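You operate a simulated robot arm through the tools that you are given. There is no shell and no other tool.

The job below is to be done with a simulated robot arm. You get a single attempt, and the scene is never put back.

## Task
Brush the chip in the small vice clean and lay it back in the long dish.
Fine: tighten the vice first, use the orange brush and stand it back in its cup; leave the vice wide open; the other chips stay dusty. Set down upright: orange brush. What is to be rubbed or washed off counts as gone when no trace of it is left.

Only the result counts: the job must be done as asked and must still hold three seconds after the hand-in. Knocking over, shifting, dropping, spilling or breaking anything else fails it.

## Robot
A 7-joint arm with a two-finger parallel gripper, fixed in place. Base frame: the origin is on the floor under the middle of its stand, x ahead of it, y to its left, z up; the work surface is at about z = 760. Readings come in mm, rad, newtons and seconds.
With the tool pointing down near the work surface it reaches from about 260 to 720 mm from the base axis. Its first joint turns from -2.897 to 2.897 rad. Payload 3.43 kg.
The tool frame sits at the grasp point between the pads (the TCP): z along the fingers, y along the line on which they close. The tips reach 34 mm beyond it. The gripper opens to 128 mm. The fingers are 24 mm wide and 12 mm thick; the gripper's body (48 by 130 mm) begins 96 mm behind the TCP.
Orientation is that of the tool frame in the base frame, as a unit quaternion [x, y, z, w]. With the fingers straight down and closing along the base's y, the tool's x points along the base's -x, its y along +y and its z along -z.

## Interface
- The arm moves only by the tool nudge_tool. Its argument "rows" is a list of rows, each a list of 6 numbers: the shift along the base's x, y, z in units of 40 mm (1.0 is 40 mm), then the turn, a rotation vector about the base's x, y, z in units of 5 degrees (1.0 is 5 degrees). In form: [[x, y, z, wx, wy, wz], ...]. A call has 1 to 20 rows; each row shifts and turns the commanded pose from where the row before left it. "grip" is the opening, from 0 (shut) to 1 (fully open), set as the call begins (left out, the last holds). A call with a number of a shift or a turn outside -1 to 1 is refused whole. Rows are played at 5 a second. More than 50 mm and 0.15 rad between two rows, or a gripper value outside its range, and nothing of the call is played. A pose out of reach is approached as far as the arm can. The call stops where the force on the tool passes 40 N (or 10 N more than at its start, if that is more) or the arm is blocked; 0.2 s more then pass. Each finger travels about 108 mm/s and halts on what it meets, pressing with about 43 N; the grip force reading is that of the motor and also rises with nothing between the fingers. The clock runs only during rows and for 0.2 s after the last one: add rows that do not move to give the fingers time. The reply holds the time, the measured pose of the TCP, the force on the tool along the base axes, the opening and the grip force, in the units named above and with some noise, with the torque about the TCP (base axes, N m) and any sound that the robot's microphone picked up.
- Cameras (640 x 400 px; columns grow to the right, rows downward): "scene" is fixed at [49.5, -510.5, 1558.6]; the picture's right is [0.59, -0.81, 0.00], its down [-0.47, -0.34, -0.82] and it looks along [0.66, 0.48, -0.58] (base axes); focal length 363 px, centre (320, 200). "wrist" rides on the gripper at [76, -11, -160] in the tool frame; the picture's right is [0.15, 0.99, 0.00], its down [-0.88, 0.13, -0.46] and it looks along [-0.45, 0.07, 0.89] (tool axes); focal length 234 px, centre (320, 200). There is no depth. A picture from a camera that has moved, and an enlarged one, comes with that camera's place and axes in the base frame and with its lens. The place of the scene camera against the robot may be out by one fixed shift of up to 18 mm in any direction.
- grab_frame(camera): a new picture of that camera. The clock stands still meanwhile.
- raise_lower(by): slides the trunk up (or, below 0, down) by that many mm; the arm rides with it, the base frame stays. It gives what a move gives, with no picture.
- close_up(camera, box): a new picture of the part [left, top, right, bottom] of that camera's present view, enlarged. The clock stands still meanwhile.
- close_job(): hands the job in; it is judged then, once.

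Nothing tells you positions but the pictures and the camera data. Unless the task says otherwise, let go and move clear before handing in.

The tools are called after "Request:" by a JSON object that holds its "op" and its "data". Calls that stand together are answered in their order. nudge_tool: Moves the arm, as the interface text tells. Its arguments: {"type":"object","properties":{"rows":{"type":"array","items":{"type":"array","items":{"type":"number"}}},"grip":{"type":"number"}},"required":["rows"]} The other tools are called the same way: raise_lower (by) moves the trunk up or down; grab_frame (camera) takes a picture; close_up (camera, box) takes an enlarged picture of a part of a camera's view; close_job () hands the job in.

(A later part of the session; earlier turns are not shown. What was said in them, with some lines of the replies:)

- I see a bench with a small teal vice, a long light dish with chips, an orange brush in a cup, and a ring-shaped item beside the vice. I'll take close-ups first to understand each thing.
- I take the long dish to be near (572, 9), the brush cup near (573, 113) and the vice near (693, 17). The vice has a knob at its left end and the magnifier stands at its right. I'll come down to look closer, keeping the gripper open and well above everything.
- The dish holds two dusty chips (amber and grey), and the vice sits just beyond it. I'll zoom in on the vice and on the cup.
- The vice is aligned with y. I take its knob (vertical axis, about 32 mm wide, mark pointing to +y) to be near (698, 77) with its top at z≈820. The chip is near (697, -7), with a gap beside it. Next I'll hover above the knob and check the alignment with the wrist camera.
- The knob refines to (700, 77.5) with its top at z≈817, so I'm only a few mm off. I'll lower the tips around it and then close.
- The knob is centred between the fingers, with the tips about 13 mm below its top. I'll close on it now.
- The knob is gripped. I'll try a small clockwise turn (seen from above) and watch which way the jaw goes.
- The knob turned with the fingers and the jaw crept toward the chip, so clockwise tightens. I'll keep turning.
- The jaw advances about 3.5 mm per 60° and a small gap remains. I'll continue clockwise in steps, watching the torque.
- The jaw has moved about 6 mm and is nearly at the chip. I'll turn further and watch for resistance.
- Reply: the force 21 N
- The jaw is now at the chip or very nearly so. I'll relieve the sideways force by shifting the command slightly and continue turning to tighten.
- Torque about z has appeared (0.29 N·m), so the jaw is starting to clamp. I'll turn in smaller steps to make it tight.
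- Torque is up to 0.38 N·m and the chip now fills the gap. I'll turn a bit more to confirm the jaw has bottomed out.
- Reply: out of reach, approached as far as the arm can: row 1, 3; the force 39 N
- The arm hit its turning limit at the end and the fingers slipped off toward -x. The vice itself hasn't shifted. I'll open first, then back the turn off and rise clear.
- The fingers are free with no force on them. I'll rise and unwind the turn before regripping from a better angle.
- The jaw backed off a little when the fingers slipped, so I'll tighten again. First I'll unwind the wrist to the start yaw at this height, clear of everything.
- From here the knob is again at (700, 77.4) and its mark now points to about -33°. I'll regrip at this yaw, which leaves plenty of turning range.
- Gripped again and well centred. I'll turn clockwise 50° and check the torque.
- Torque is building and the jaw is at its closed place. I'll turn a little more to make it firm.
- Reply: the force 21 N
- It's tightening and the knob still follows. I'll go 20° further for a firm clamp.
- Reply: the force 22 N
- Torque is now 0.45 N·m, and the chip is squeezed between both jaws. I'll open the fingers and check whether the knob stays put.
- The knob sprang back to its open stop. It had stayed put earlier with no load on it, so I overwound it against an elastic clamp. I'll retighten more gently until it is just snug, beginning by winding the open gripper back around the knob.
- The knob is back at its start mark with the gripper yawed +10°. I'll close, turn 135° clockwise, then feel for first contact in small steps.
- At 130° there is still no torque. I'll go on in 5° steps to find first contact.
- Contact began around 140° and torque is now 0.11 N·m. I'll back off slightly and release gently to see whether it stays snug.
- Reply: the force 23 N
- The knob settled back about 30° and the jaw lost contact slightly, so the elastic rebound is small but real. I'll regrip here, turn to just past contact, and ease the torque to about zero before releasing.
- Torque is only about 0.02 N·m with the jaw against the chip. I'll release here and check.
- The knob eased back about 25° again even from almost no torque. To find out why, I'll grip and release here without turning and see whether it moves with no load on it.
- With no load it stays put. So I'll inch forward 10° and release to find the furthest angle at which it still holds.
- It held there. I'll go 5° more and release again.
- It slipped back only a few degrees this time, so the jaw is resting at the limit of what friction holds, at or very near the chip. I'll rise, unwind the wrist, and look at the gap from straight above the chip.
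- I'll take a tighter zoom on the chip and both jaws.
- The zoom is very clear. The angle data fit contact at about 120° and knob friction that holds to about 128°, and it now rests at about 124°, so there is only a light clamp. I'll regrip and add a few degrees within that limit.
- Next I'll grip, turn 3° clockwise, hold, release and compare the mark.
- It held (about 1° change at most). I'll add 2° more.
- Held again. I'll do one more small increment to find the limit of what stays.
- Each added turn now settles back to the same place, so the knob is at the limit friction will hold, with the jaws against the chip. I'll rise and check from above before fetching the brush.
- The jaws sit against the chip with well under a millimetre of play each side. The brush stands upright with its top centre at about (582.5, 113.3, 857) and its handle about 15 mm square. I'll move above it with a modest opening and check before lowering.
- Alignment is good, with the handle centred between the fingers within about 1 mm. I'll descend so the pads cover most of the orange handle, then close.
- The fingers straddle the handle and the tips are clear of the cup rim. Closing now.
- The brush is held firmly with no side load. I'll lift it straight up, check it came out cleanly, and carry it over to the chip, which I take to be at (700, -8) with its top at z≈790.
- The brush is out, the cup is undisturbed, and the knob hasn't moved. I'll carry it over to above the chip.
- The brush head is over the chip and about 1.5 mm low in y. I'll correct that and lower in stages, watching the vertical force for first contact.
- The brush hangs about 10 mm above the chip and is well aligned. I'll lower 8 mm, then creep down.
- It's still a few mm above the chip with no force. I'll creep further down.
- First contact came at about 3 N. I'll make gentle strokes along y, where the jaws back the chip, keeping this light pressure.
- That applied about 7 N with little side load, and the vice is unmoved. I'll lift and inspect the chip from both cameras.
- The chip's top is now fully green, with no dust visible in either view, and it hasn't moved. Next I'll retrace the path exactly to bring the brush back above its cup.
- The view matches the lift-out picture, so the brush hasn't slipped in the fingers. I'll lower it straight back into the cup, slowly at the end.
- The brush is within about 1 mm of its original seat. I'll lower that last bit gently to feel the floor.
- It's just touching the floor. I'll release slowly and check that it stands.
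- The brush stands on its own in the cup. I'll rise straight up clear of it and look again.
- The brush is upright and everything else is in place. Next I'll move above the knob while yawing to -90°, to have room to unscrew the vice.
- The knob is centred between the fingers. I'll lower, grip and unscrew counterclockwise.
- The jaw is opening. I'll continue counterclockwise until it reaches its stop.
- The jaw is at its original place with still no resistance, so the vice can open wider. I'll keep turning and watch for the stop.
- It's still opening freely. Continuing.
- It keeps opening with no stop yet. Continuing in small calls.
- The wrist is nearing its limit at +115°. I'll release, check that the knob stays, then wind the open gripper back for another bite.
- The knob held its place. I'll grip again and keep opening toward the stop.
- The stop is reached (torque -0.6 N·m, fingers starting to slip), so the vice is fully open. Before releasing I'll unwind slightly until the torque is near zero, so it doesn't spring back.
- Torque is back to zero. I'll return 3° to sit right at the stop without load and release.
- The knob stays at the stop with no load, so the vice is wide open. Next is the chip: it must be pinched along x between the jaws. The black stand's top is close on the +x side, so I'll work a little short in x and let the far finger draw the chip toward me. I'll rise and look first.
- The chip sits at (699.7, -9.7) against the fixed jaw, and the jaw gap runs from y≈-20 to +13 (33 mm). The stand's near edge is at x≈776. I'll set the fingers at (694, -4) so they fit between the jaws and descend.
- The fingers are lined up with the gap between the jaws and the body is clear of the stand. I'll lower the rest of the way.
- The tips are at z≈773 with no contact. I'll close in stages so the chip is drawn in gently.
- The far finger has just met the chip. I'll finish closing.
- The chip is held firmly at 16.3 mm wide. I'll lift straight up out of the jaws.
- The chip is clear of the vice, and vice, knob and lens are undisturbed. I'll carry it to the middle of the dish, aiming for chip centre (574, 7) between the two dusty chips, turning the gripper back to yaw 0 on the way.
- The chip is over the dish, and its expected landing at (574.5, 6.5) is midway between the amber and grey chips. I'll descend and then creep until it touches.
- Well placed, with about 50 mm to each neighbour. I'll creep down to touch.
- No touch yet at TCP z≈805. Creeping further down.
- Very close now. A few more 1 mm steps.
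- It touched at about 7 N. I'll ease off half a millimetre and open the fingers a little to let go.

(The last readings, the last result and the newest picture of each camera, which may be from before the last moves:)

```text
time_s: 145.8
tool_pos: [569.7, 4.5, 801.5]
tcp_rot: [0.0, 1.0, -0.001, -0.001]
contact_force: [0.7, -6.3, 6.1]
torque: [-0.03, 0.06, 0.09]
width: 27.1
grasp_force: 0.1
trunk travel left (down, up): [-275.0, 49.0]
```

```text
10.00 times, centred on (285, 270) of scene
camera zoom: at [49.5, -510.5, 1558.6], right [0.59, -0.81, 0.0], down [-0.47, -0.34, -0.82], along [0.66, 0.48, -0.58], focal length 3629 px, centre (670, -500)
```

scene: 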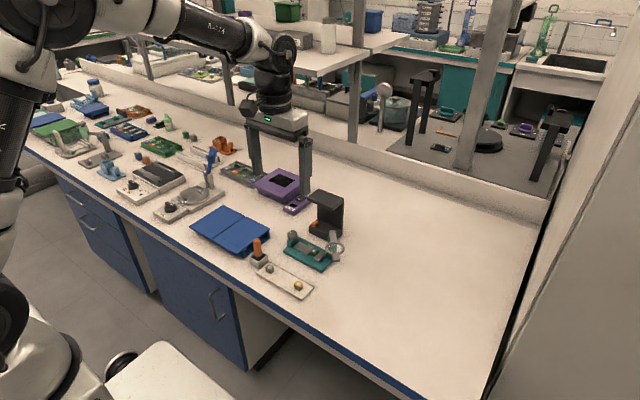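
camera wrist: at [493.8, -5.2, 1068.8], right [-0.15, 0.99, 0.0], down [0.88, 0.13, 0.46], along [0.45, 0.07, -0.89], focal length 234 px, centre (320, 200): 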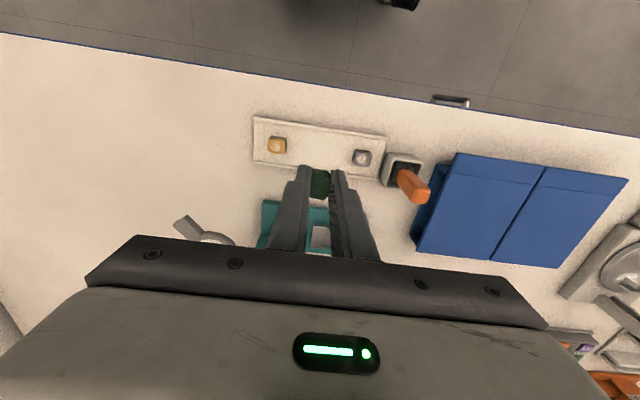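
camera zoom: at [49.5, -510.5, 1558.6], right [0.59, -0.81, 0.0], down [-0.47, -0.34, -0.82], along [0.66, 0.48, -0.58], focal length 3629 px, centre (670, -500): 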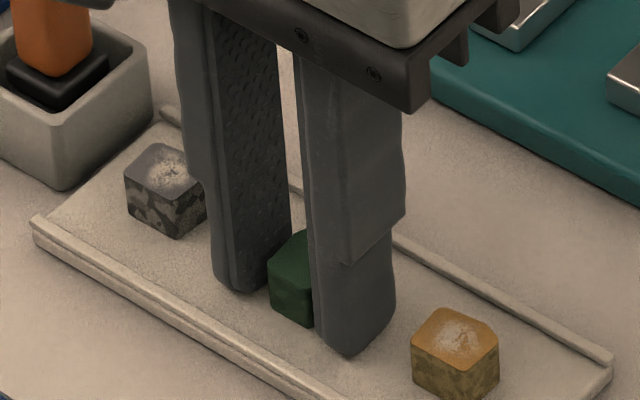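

The remaining contact was the fingertips on the dish floor. The dish hasn't moved, and the chip sits free between the fingers. I'll lift straight up.

Request:
{"op": "nudge_tool", "data": {"rows": [[0, 0, 0.1, 0, 0, 0], [0, 0, 0.4, 0, 0, 0], [0, 0, 0.8, 0, 0, 0], [0, 0, 0.9, 0, 0, 0], [0, 0, 0.9, 0, 0, 0], [0, 0, 0, 0, 0, 0]], "grip": 0.24}}

Request:
{"op": "grab_frame", "data": {"camera": "wrist"}}

Request:
{"op": "close_up", "data": {"camera": "wrist", "box": [240, 100, 400, 200]}}

Request:
{"op": "close_up", "data": {"camera": "scene", "box": [230, 210, 345, 300]}}

```text
time_s: 147.2
tool_pos: [569.5, 5.5, 925.7]
tcp_rot: [0.0, 1.0, -0.001, 0.0]
contact_force: [0.6, 0.4, -0.5]
torque: [0.02, 0.02, -0.03]
width: 30.7
grasp_force: 0.0
trunk travel left (down, up): [-275.0, 49.0]
```

```text
taken
camera wrist: at [494.0, -5.6, 1085.9], right [-0.15, 0.99, 0.0], down [0.88, 0.13, 0.46], along [0.45, 0.07, -0.89], focal length 234 px, centre (320, 200)
```

wrist: 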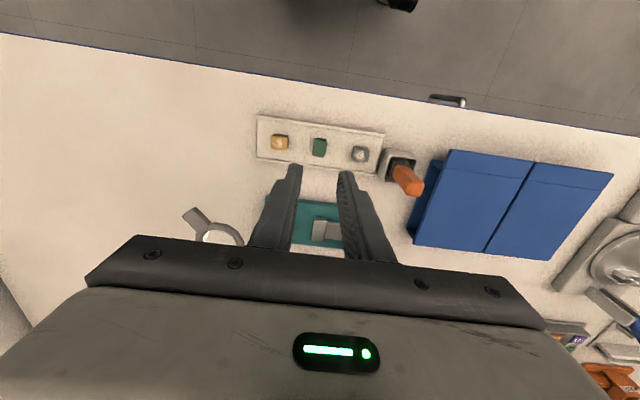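

```text
4.00 times, centred on (320, 150) of wrist
camera zoom: at [494.0, -5.6, 1085.9], right [-0.15, 0.99, 0.0], down [0.88, 0.13, 0.46], along [0.45, 0.07, -0.89], focal length 937 px, centre (320, 400)
```

zoom: 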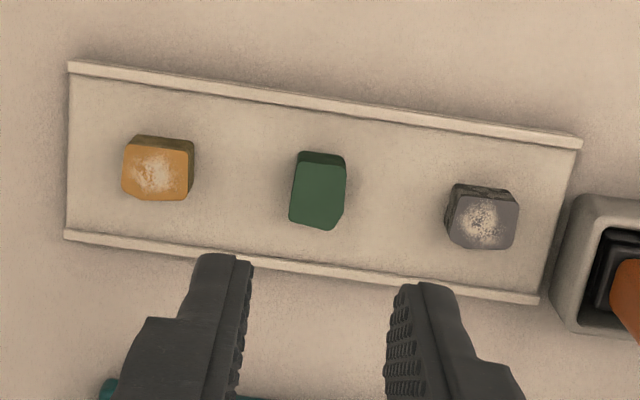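

```text
4.44 times, centred on (288, 255) of scene
camera zoom: at [49.5, -510.5, 1558.6], right [0.59, -0.81, 0.0], down [-0.47, -0.34, -0.82], along [0.66, 0.48, -0.58], focal length 1613 px, centre (464, -44)
```

zoom: 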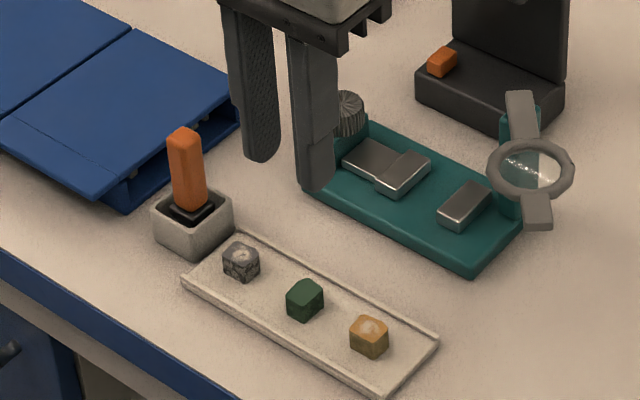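

The chip lies flat in the dish between the two others, and the dish is where it was. I'll zoom in to confirm no dust is left and check the vice, brush and lens once more.

Request:
{"op": "close_up", "data": {"camera": "wrist", "box": [300, 132, 340, 162]}}

Request:
{"op": "close_up", "data": {"camera": "scene", "box": [270, 260, 320, 295]}}

Request:
{"op": "close_up", "data": {"camera": "scene", "box": [285, 215, 350, 275]}}

Request:
{"op": "close_up", "data": {"camera": "wrist", "box": [370, 130, 440, 210]}}

```text
13.33 times, centred on (320, 147) of wrist
camera zoom: at [494.0, -5.6, 1085.9], right [-0.15, 0.99, 0.0], down [0.88, 0.13, 0.46], along [0.45, 0.07, -0.89], focal length 3122 px, centre (320, 907)
```

zoom: 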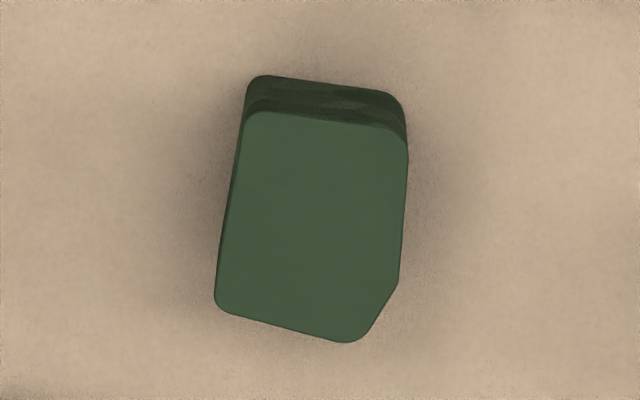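

```text
11.43 times, centred on (295, 278) of scene
camera zoom: at [49.5, -510.5, 1558.6], right [0.59, -0.81, 0.0], down [-0.47, -0.34, -0.82], along [0.66, 0.48, -0.58], focal length 4147 px, centre (606, -686)
```

zoom: 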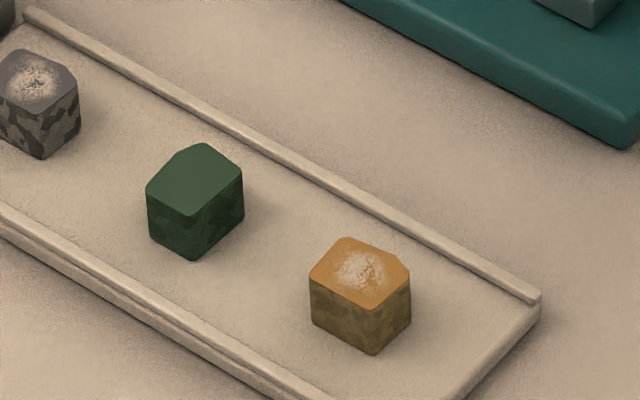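

```text
6.67 times, centred on (318, 245) of scene
camera zoom: at [49.5, -510.5, 1558.6], right [0.59, -0.81, 0.0], down [-0.47, -0.34, -0.82], along [0.66, 0.48, -0.58], focal length 2419 px, centre (337, -100)
```

zoom: 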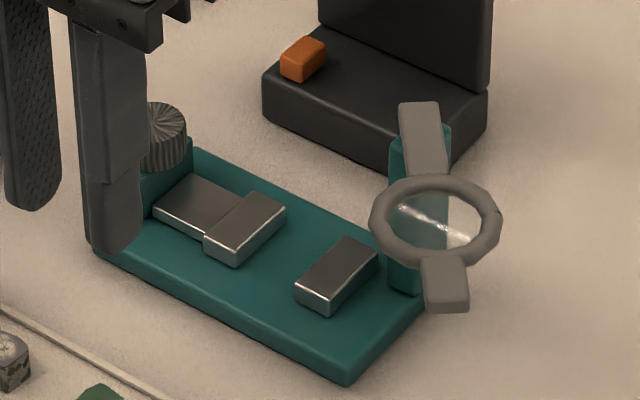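

```text
5.00 times, centred on (405, 170) of wrist
camera zoom: at [494.0, -5.6, 1085.9], right [-0.15, 0.99, 0.0], down [0.88, 0.13, 0.46], along [0.45, 0.07, -0.89], focal length 1171 px, centre (-105, 350)
```

zoom: 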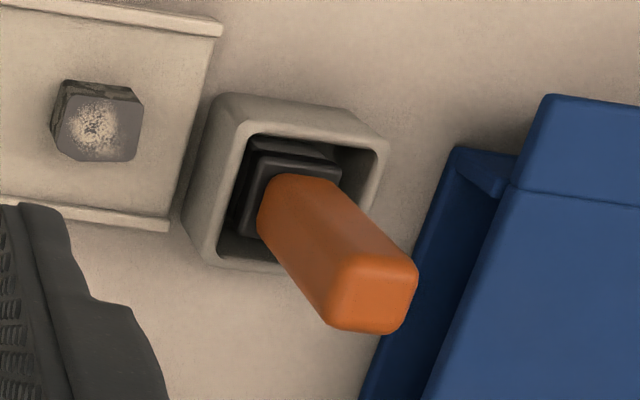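

The chip's top is uniformly clean, the other two chips are still dusty, the brush stands upright in its cup and the vice is wide open. I'll move the arm up and clear, then take a last look.

Request:
{"op": "nudge_tool", "data": {"rows": [[0, 0, 0.9, 0, 0, 0], [0, 0, 0.9, 0, 0, 0], [0, 0, 0.9, 0, 0, 0], [0, 0, 0.9, 0, 0, 0], [0, 0, 0, 0, 0, 0], [0, 0, 0, 0, 0, 0]], "grip": 0.5}}

Request:
{"op": "close_up", "data": {"camera": "scene", "box": [220, 180, 360, 300]}}

Request:
{"op": "close_up", "data": {"camera": "wrist", "box": [220, 90, 440, 230]}}

```text
time_s: 148.6
tool_pos: [569.0, 5.6, 1069.0]
tcp_rot: [-0.001, 1.0, -0.001, 0.001]
contact_force: [-0.9, -0.3, 0.1]
torque: [0.0, 0.01, 0.0]
width: 63.9
grasp_force: 0.0
trunk travel left (down, up): [-275.0, 49.0]
```

```text
3.33 times, centred on (290, 240) of scene
camera zoom: at [49.5, -510.5, 1558.6], right [0.59, -0.81, 0.0], down [-0.47, -0.34, -0.82], along [0.66, 0.48, -0.58], focal length 1210 px, centre (420, 67)
```

zoom: 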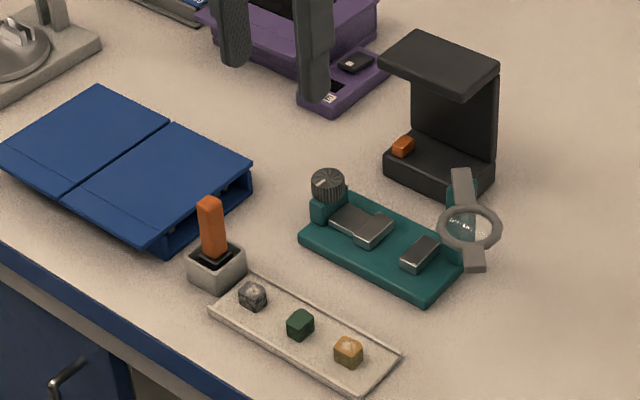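

```text
2.86 times, centred on (330, 160) of wrist
camera zoom: at [493.7, -4.7, 1230.5], right [-0.15, 0.99, 0.0], down [0.88, 0.13, 0.46], along [0.45, 0.07, -0.89], focal length 669 px, centre (291, 314)
```

zoom: 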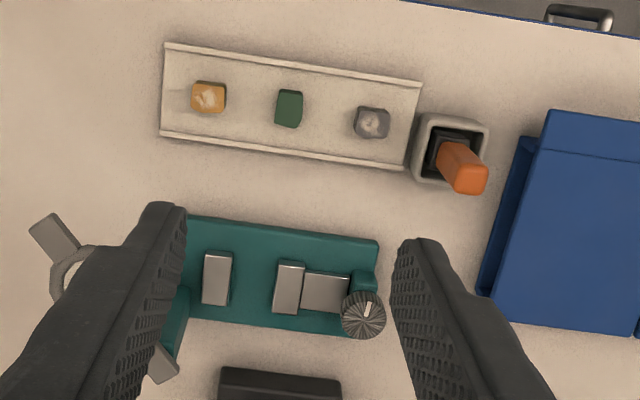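

Everything is as asked: the clean green chip lies in the dish with the other two still dusty, the orange brush is upright in its cup, and the vice is wide open. The arm is clear, so I'm handing the job in.

Request:
{"op": "close_job", "data": {}}

```text
The job is handed in.
```

I've handed the job in. The green chip has been brushed clean and lies in the long dish, but I can't be sure the vice was gripping it firmly while I brushed.

- **Chip:** the close-ups show no dust left on its top face. It lies flat, midway between the amber and grey chips.
- **Other chips:** both are still dusty and were not touched.
- **Orange brush:** it stands upright in its cup, in the spot it came from.
- **Vice:** it is open as far as it goes. It started only partly open, so the jaw now sits further out than at the beginning.
- **Everything else:** in the last views the vice base, lens, dish and cup are where they were.

**Tightening:** the vice knob sprang back whenever I let go after clamping the chip hard. I left it at the tightest setting that held by itself. The jaws were then within about a millimetre of the chip, so it may have been held only lightly. The chip stayed in place during brushing and all the dust came off.

**Slips along the way:** the fingers slid off the knob once while tightening. They also rested on the dish floor when I set the chip down. Neither moved the vice or the dish.
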